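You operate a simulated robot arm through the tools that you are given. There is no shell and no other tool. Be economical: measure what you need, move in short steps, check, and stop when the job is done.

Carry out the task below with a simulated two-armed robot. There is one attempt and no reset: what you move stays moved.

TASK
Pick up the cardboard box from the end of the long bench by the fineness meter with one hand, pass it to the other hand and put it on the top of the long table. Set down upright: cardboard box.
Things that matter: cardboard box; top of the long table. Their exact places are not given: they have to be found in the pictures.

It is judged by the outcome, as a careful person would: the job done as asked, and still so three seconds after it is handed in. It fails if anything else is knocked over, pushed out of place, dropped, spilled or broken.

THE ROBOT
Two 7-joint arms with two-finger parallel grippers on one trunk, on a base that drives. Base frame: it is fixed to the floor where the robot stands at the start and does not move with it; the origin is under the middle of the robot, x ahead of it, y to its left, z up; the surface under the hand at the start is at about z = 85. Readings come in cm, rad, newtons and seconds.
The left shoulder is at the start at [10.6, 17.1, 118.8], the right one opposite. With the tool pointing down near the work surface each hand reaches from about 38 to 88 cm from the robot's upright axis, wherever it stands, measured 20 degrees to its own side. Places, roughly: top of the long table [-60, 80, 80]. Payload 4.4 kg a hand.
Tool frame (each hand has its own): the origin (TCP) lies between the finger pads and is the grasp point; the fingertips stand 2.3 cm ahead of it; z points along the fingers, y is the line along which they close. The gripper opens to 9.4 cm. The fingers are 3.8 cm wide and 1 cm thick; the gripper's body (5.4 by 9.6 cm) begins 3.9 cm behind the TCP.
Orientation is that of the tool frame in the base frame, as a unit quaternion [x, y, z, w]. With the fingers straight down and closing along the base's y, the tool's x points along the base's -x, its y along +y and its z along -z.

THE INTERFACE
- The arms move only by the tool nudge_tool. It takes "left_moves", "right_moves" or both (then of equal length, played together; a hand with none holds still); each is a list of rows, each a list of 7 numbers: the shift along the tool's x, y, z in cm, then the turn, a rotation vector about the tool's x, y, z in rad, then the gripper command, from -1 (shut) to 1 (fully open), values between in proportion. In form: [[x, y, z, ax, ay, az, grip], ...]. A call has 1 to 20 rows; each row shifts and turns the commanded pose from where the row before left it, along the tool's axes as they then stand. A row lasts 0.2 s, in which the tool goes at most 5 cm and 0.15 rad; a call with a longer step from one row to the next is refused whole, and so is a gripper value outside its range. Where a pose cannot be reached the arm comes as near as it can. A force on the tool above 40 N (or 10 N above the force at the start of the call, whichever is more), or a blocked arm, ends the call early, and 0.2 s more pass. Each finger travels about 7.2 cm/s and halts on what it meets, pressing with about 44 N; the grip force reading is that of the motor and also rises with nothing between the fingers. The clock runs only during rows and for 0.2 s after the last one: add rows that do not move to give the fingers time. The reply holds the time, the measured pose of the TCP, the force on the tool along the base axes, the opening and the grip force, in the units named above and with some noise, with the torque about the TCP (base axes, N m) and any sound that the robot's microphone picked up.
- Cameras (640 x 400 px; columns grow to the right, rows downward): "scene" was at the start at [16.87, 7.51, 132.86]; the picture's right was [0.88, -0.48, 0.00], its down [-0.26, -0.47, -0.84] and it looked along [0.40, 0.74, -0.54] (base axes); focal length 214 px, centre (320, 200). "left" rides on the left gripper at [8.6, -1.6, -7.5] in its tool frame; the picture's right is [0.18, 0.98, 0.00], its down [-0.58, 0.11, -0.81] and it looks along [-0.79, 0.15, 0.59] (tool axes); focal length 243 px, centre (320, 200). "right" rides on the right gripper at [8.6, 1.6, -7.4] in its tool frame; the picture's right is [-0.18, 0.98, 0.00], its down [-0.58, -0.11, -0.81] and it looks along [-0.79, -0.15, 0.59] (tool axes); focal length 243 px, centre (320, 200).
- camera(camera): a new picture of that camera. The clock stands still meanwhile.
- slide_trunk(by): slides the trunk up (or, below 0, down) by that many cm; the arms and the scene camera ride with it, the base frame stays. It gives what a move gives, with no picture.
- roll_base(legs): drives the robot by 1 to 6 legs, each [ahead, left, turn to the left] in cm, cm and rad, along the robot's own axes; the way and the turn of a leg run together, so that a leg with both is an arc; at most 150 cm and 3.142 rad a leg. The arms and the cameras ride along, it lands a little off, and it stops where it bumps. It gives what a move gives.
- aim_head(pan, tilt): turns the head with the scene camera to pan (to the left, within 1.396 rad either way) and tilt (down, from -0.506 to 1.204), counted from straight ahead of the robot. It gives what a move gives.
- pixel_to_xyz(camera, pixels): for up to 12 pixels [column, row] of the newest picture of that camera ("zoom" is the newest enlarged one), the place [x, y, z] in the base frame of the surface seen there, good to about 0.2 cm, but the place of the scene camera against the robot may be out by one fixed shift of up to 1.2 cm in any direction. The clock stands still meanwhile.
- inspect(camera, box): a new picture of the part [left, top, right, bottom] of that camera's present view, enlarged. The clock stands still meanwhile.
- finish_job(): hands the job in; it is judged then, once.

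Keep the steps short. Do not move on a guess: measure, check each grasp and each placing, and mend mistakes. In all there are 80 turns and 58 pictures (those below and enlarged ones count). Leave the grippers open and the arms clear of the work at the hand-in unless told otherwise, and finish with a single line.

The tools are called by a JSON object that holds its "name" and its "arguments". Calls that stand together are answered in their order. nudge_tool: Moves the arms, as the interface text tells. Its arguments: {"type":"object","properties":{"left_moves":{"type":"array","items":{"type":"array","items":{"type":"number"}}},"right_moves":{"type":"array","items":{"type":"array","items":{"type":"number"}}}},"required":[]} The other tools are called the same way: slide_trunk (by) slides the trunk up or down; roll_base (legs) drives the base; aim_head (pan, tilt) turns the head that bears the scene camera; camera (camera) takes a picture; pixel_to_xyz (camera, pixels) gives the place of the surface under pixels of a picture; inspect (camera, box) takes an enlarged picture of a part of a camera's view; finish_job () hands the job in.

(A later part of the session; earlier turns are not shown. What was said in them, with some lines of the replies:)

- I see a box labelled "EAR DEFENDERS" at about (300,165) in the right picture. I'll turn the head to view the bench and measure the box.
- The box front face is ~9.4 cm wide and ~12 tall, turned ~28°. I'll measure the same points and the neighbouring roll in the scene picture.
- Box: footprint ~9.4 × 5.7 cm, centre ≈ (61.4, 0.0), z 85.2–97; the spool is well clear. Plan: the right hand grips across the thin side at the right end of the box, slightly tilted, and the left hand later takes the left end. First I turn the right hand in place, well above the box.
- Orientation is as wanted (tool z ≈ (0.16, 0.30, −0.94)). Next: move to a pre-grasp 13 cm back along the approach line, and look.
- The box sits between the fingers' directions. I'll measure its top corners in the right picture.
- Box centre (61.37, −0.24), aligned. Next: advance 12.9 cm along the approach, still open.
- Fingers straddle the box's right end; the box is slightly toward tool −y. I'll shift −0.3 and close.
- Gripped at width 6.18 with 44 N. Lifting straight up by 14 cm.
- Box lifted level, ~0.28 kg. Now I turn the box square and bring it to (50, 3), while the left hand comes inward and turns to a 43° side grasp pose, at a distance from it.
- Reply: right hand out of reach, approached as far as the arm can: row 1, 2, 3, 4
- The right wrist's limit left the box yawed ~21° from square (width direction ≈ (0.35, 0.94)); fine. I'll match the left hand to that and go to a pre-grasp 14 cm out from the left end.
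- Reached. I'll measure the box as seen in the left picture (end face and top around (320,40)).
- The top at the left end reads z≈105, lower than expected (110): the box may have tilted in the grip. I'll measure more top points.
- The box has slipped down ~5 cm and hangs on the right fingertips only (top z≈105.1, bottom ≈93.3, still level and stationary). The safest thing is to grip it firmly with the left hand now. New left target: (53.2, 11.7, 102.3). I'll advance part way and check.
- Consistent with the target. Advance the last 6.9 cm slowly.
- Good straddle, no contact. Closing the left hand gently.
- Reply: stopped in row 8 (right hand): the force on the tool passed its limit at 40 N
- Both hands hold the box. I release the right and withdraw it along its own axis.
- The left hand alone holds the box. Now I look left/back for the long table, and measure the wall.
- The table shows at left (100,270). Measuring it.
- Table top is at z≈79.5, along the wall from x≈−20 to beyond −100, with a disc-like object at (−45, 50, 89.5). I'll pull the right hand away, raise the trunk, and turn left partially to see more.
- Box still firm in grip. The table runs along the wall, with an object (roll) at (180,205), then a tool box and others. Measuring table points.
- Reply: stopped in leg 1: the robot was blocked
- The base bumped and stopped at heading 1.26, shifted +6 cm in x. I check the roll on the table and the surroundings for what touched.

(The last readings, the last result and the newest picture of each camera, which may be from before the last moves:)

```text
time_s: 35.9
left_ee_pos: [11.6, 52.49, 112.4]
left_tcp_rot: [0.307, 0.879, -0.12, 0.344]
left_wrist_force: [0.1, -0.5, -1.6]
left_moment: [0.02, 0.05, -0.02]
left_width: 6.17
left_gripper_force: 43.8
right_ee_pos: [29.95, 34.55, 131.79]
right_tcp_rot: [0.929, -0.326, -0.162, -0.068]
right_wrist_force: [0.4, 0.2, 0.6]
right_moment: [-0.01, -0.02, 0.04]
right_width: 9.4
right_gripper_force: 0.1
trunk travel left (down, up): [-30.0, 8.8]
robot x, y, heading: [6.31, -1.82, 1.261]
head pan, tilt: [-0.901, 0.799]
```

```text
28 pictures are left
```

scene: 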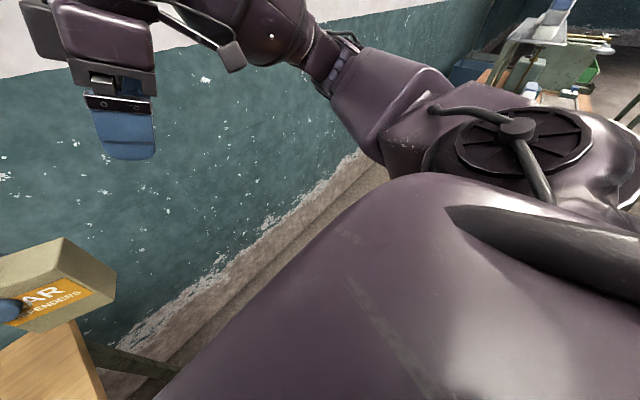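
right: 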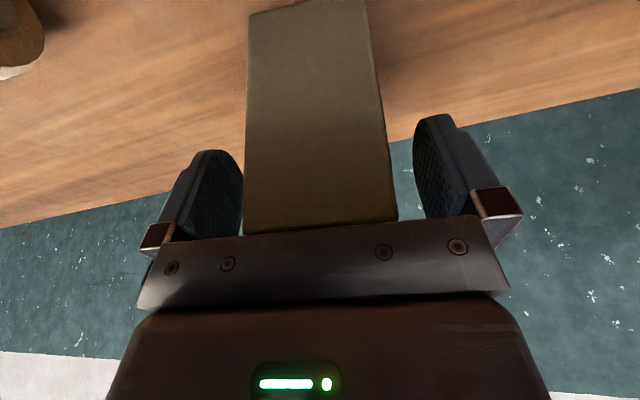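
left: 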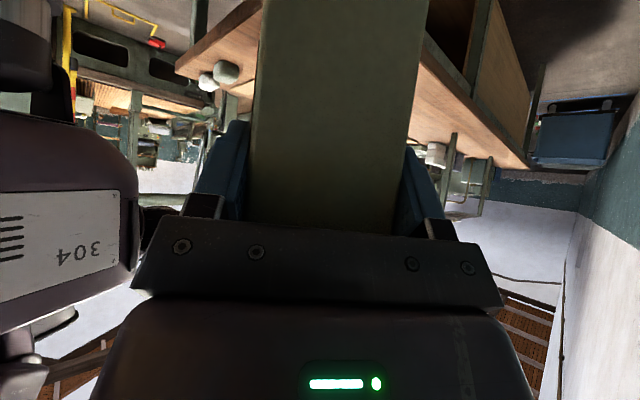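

What likely bumped was the base against the table (edge positions are unchanged: right-end edge still fits, roll in place). From here the table's right end is in reach, with no more driving. Target: box centre (−9, 61), clear of the roll. I move horizontally at height first.

{"name": "nudge_tool", "arguments": {"left_moves": [[2.2, -0.77, -2.05, 0, 0, 0, -1], [2.2, -0.77, -2.05, 0, 0, 0, -1], [2.2, -0.77, -2.05, 0, 0, 0, -1], [2.2, -0.77, -2.05, 0, 0, 0, -1], [2.2, -0.77, -2.05, 0, 0, 0, -1], [2.2, -0.77, -2.05, 0, 0, 0, -1], [2.2, -0.77, -2.05, 0, 0, 0, -1], [2.2, -0.77, -2.05, 0, 0, 0, -1], [0, 0, 0, 0, 0, 0, -1]]}}

{"name": "aim_head", "arguments": {"pan": 0.55, "tilt": 0.7}}

{"name": "camera", "arguments": {"camera": "scene"}}

{"name": "camera", "arguments": {"camera": "left"}}

```text
time_s: 37.9
left_ee_pos: [-11.09, 62.72, 112.56]
left_tcp_rot: [0.307, 0.88, -0.121, 0.343]
left_wrist_force: [0.1, -0.1, -2.4]
left_moment: [0.04, 0.04, 0.01]
left_width: 6.19
left_gripper_force: 44.2
right_ee_pos: [29.96, 34.47, 131.83]
right_tcp_rot: [0.929, -0.326, -0.161, -0.068]
right_wrist_force: [0.1, -0.2, 0.0]
right_moment: [-0.01, 0.03, -0.03]
right_width: 9.4
right_gripper_force: 0.1
trunk travel left (down, up): [-30.0, 8.8]
robot x, y, heading: [6.57, -1.67, 1.267]
head pan, tilt: [-0.901, 0.799]
```

```text
time_s: 39.5
left_ee_pos: [-11.17, 62.62, 112.63]
left_tcp_rot: [0.308, 0.879, -0.122, 0.344]
left_wrist_force: [-0.5, 0.8, -3.0]
left_moment: [0.09, 0.02, 0.01]
left_width: 6.16
left_gripper_force: 43.8
right_ee_pos: [29.96, 34.61, 131.89]
right_tcp_rot: [0.929, -0.326, -0.161, -0.068]
right_wrist_force: [0.7, -0.3, 0.0]
right_moment: [0.0, 0.0, -0.04]
right_width: 9.39
right_gripper_force: 0.1
trunk travel left (down, up): [-30.0, 8.8]
robot x, y, heading: [6.11, -1.64, 1.263]
head pan, tilt: [0.55, 0.7]
```

```text
27 pictures are left
```

scene: 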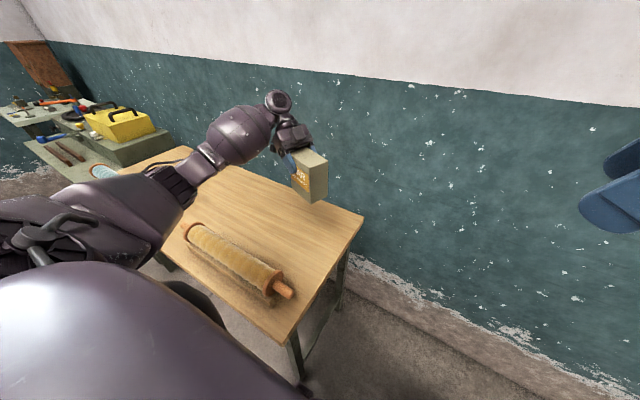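

```text
26 pictures are left
```

left: 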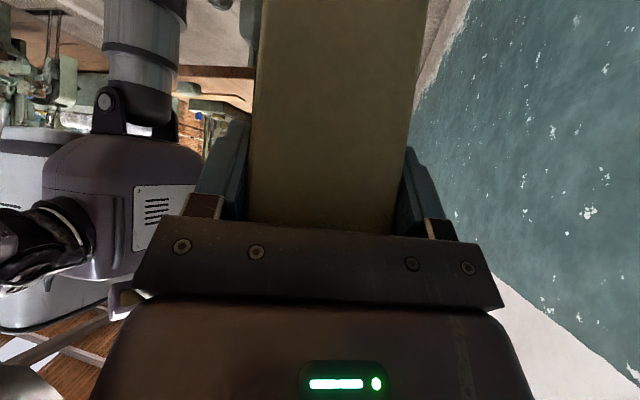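

Box is over the table's free right end. Checking its tilt and bottom height in an enlarged view.

{"name": "inspect", "arguments": {"camera": "scene", "box": [240, 110, 400, 210]}}

```text
4.00 times, centred on (320, 160) of scene
```

zoom: 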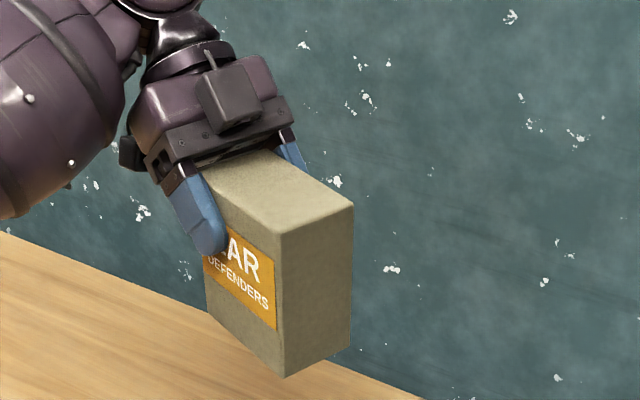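

{"name": "pixel_to_xyz", "arguments": {"camera": "zoom", "pixels": [[280, 235], [346, 206], [280, 155], [220, 180], [284, 370], [347, 345], [208, 312], [280, 245], [207, 260], [260, 190]]}}

```text
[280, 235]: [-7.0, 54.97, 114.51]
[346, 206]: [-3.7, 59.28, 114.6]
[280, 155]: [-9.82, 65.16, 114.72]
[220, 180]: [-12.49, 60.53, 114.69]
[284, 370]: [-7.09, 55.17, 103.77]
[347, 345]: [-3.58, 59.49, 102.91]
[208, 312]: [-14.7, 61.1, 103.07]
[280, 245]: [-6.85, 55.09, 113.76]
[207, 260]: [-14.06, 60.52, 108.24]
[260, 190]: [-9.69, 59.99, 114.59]
```

The box is level (top z 114.5–114.7 throughout); bottom is ~23.2 cm above the table. Lower 14 cm first and check arm clearance over the roll.

{"name": "nudge_tool", "arguments": {"left_moves": [[1.362, 0, 1.46, 0, 0, 0, -1], [1.362, 0, 1.46, 0, 0, 0, -1], [1.362, 0, 1.46, 0, 0, 0, -1], [1.362, 0, 1.46, 0, 0, 0, -1], [1.362, 0, 1.46, 0, 0, 0, -1], [1.362, 0, 1.46, 0, 0, 0, -1], [1.362, 0, 1.46, 0, 0, 0, -1], [0, 0, 0, 0, 0, 0, -1]]}}

{"name": "camera", "arguments": {"camera": "scene"}}

```text
time_s: 41.2
left_ee_pos: [-11.06, 62.53, 98.48]
left_tcp_rot: [0.308, 0.878, -0.122, 0.345]
left_wrist_force: [0.2, 0.3, -2.2]
left_moment: [0.02, 0.08, -0.05]
left_width: 6.17
left_gripper_force: 43.9
right_ee_pos: [30.0, 34.61, 131.86]
right_tcp_rot: [0.929, -0.326, -0.162, -0.067]
right_wrist_force: [0.1, 0.1, 0.4]
right_moment: [0.0, 0.0, -0.05]
right_width: 9.43
right_gripper_force: 0.0
trunk travel left (down, up): [-30.0, 8.8]
robot x, y, heading: [6.62, -1.83, 1.261]
head pan, tilt: [0.55, 0.7]
```

```text
24 pictures are left
```

scene: 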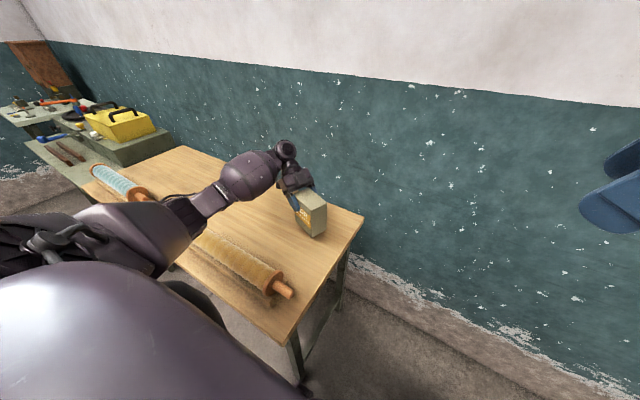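

The elbow is coming closer above the roll's left end. Checking heights there.

{"name": "pixel_to_xyz", "arguments": {"camera": "scene", "pixels": [[186, 238], [160, 240], [180, 210], [205, 205], [198, 236], [215, 243], [150, 270], [250, 175]]}}

{"name": "inspect", "arguments": {"camera": "scene", "box": [100, 150, 340, 300]}}

```text
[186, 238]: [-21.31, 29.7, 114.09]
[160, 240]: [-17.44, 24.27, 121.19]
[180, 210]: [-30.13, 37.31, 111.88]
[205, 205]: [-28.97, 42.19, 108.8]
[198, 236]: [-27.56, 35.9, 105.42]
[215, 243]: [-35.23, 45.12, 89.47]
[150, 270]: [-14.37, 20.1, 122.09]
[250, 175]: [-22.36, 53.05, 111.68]
```

```text
2.67 times, centred on (220, 225) of scene
```

zoom: 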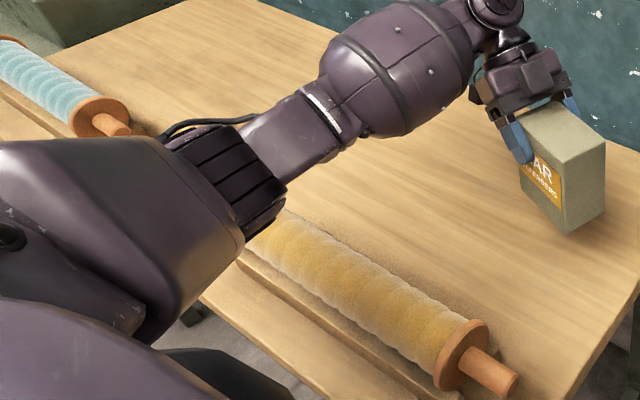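

Elbow underside is ≈100 against the roll top ≈90; remaining descent 9 cm lowers the elbow only a few cm. Lower 7.5 cm more and recheck.

{"name": "nudge_tool", "arguments": {"left_moves": [[1.022, 0, 1.095, 0, 0, 0, -1], [1.022, 0, 1.095, 0, 0, 0, -1], [1.022, 0, 1.095, 0, 0, 0, -1], [1.022, 0, 1.095, 0, 0, 0, -1], [1.022, 0, 1.095, 0, 0, 0, -1], [0, 0, 0, 0, 0, 0, -1]]}}

{"name": "inspect", "arguments": {"camera": "scene", "box": [130, 150, 370, 300]}}

```text
time_s: 42.6
left_ee_pos: [-11.12, 62.65, 91.0]
left_tcp_rot: [0.307, 0.879, -0.122, 0.344]
left_wrist_force: [0.4, 0.8, -2.0]
left_moment: [0.05, 0.07, -0.01]
left_width: 6.14
left_gripper_force: 43.7
right_ee_pos: [29.89, 34.59, 131.77]
right_tcp_rot: [0.929, -0.326, -0.162, -0.068]
right_wrist_force: [0.1, 0.0, 0.6]
right_moment: [0.03, -0.01, 0.01]
right_width: 9.42
right_gripper_force: 0.0
trunk travel left (down, up): [-30.0, 8.8]
robot x, y, heading: [6.38, -1.99, 1.265]
head pan, tilt: [0.55, 0.7]
```

```text
2.67 times, centred on (250, 225) of scene
```

zoom: 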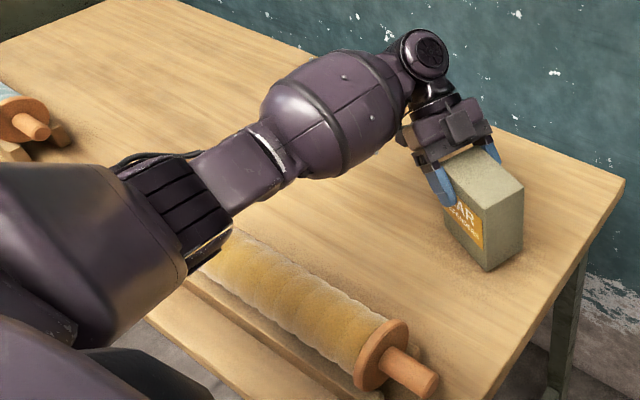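

{"name": "pixel_to_xyz", "arguments": {"camera": "zoom", "pixels": [[200, 225], [215, 250], [150, 200], [225, 175], [490, 200], [487, 262], [485, 290], [520, 190], [325, 170]]}}

```text
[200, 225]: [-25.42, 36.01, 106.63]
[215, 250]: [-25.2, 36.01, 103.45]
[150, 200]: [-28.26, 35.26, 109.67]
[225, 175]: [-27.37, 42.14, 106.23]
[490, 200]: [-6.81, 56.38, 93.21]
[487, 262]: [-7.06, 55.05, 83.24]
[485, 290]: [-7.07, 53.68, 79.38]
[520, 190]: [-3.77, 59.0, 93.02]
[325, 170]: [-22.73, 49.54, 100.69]
```

Elbow clear; box bottom ≈1.7 cm above the table. Lower 1.4 cm in small steps.

{"name": "nudge_tool", "arguments": {"left_moves": [[0.34, 0, 0.365, 0, 0, 0, -1], [0.34, 0, 0.365, 0, 0, 0, -1], [0.136, 0, 0.146, 0, 0, 0, -1], [0.136, 0, 0.146, 0, 0, 0, -1], [0, 0, 0, 0, 0, 0, -1]]}}

```text
time_s: 43.9
left_ee_pos: [-11.19, 62.65, 89.64]
left_tcp_rot: [0.308, 0.879, -0.121, 0.344]
left_wrist_force: [0.0, -1.0, -3.7]
left_moment: [0.04, 0.02, -0.02]
left_width: 6.15
left_gripper_force: 43.9
right_ee_pos: [30.02, 34.47, 131.78]
right_tcp_rot: [0.929, -0.325, -0.161, -0.068]
right_wrist_force: [0.0, 0.5, 0.0]
right_moment: [-0.02, -0.02, -0.01]
right_width: 9.39
right_gripper_force: 0.1
trunk travel left (down, up): [-30.0, 8.8]
robot x, y, heading: [6.52, -2.04, 1.266]
head pan, tilt: [0.55, 0.7]
```

No contact yet (still −2 to −3 N). A bit further in 0.15 cm steps.

{"name": "nudge_tool", "arguments": {"left_moves": [[0.102, 0, 0.11, 0, 0, 0, -1], [0.102, 0, 0.11, 0, 0, 0, -1], [0, 0, 0, 0, 0, 0, -1]]}}

{"name": "inspect", "arguments": {"camera": "scene", "box": [260, 170, 380, 245]}}

```text
time_s: 44.6
left_ee_pos: [-11.08, 62.62, 89.35]
left_tcp_rot: [0.307, 0.879, -0.121, 0.345]
left_wrist_force: [0.0, 0.0, -1.8]
left_moment: [0.07, 0.03, -0.02]
left_width: 6.18
left_gripper_force: 44.1
right_ee_pos: [29.96, 34.55, 131.75]
right_tcp_rot: [0.929, -0.325, -0.161, -0.067]
right_wrist_force: [0.4, -0.1, 0.4]
right_moment: [0.01, 0.01, 0.02]
right_width: 9.39
right_gripper_force: 0.0
trunk travel left (down, up): [-30.0, 8.8]
robot x, y, heading: [6.75, -1.62, 1.263]
head pan, tilt: [0.55, 0.7]
```

```text
5.33 times, centred on (320, 208) of scene
```

zoom: 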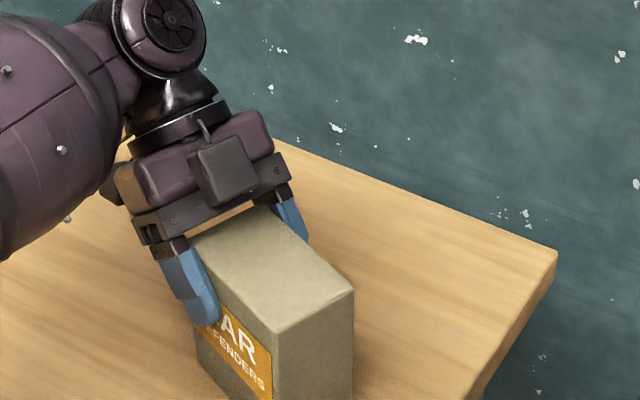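

{"name": "nudge_tool", "arguments": {"left_moves": [[0.068, 0, 0.073, 0, 0, 0, -1], [0.068, 0, 0.073, 0, 0, 0, -1], [0.068, 0, 0.073, 0, 0, 0, -1], [0, 0, 0, 0, 0, 0, -1]]}}

{"name": "pixel_to_xyz", "arguments": {"camera": "zoom", "pixels": [[280, 322], [345, 290], [265, 220], [280, 270]]}}

```text
time_s: 45.6
left_ee_pos: [-11.06, 62.64, 89.14]
left_tcp_rot: [0.307, 0.879, -0.119, 0.344]
left_wrist_force: [-4.4, -0.1, 18.3]
left_moment: [-0.71, 0.42, -0.21]
left_width: 6.18
left_gripper_force: 44.1
right_ee_pos: [29.9, 34.43, 131.85]
right_tcp_rot: [0.929, -0.325, -0.161, -0.068]
right_wrist_force: [0.1, -0.3, 0.2]
right_moment: [-0.03, 0.04, 0.01]
right_width: 9.37
right_gripper_force: 0.1
trunk travel left (down, up): [-30.0, 8.8]
robot x, y, heading: [6.76, -2.2, 1.26]
head pan, tilt: [0.55, 0.7]
```

```text
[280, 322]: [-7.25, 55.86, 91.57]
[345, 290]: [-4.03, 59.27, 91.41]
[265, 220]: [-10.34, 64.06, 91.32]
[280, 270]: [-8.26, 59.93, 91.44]
```

Contact: +18 N upward. Relieve 0.15 cm and open gradually.

{"name": "nudge_tool", "arguments": {"left_moves": [[-0.09, 0, -0.1, 0, 0, 0, -1], [0, 0, 0, 0, 0, 0, 0.3], [0, 0, 0, 0, 0, 0, 0.5], [0, 0, 0, 0, 0, 0, 0.75], [0, 0, 0, 0, 0, 0, 1], [0, 0, 0, 0, 0, 0, 1], [0, 0, 0, 0, 0, 0, 1]]}}

{"name": "inspect", "arguments": {"camera": "scene", "box": [240, 160, 400, 260]}}

{"name": "camera", "arguments": {"camera": "left"}}

```text
time_s: 47.2
left_ee_pos: [-11.25, 62.66, 89.22]
left_tcp_rot: [0.307, 0.879, -0.122, 0.345]
left_wrist_force: [-0.2, -0.3, 1.1]
left_moment: [0.01, 0.01, 0.02]
left_width: 9.38
left_gripper_force: 0.0
right_ee_pos: [29.93, 34.4, 131.84]
right_tcp_rot: [0.929, -0.325, -0.161, -0.068]
right_wrist_force: [-0.1, 0.0, -0.1]
right_moment: [-0.03, 0.01, -0.03]
right_width: 9.41
right_gripper_force: 0.1
trunk travel left (down, up): [-30.0, 8.8]
robot x, y, heading: [6.17, -1.75, 1.263]
head pan, tilt: [0.55, 0.7]
```

```text
4.00 times, centred on (320, 210) of scene
```

zoom: 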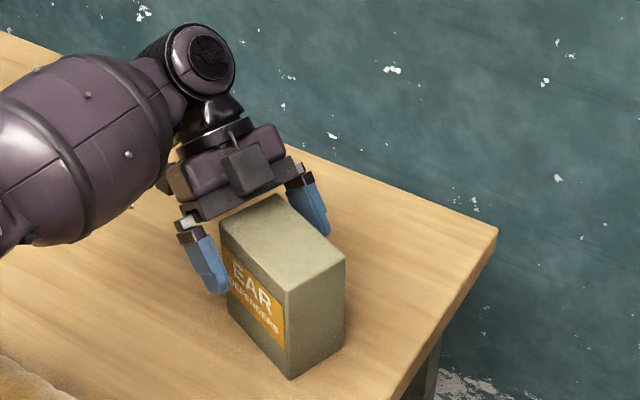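

```text
19 pictures are left
```

left: 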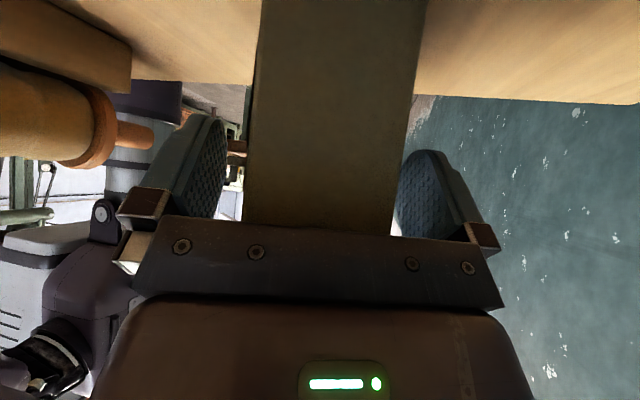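

Box stands upright and both fingers are clear. Withdraw along the tool axis.

{"name": "nudge_tool", "arguments": {"left_moves": [[0, 0, -1, 0, 0, 0, 1], [0, 0, -1.5, 0, 0, 0, 1], [0, 0, -2, 0, 0, 0, 1], [0, 0, -2, 0, 0, 0, 1], [0, 0, -2, 0, 0, 0, 1], [0, 0, -2, 0, 0, 0, 1], [-1.362, 0, -1.46, 0, 0, 0, 1], [-1.362, 0, -1.46, 0, 0, 0, 1], [-1.362, 0, -1.46, 0, 0, 0, 1], [-1.362, 0, -1.46, 0, 0, 0, 1], [0, 0, 0, 0, 0, 0, 1]]}}

{"name": "camera", "arguments": {"camera": "scene"}}

{"name": "inspect", "arguments": {"camera": "scene", "box": [160, 130, 400, 280]}}

```text
time_s: 49.6
left_ee_pos: [-16.58, 67.01, 104.82]
left_tcp_rot: [0.307, 0.879, -0.122, 0.344]
left_wrist_force: [0.4, 0.8, 0.6]
left_moment: [-0.01, 0.0, -0.03]
left_width: 9.4
left_gripper_force: 0.0
right_ee_pos: [29.91, 34.62, 131.74]
right_tcp_rot: [0.929, -0.326, -0.161, -0.069]
right_wrist_force: [-1.5, -1.2, -0.1]
right_moment: [0.03, 0.02, 0.02]
right_width: 9.39
right_gripper_force: 0.1
trunk travel left (down, up): [-30.0, 8.8]
robot x, y, heading: [6.63, -1.66, 1.259]
head pan, tilt: [0.55, 0.7]
```

```text
18 pictures are left
```

scene: 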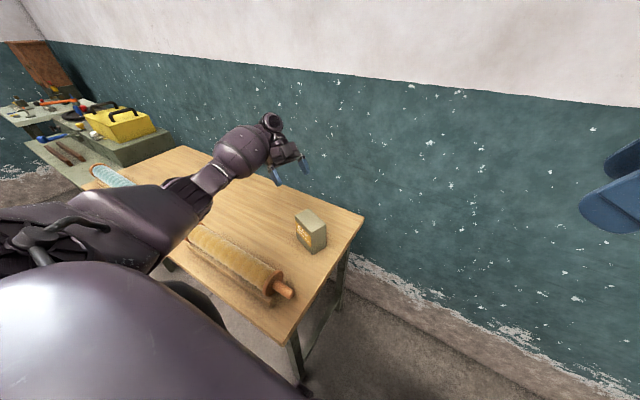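

```text
2.67 times, centred on (280, 205) of scene
```

zoom: 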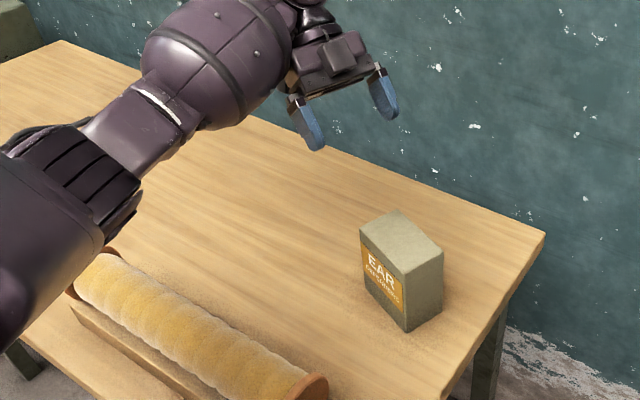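

The box stands upright on the long table, the roll is in place, both grippers are open and the arms are clear. Handing in.

{"name": "finish_job", "arguments": {}}

```text
The job is handed in.
```

The cardboard box was picked up with the right hand, passed to the left, and now stands upright on the long table; nothing was knocked over that I could see, though the base bumped once, probably against the table, while turning.
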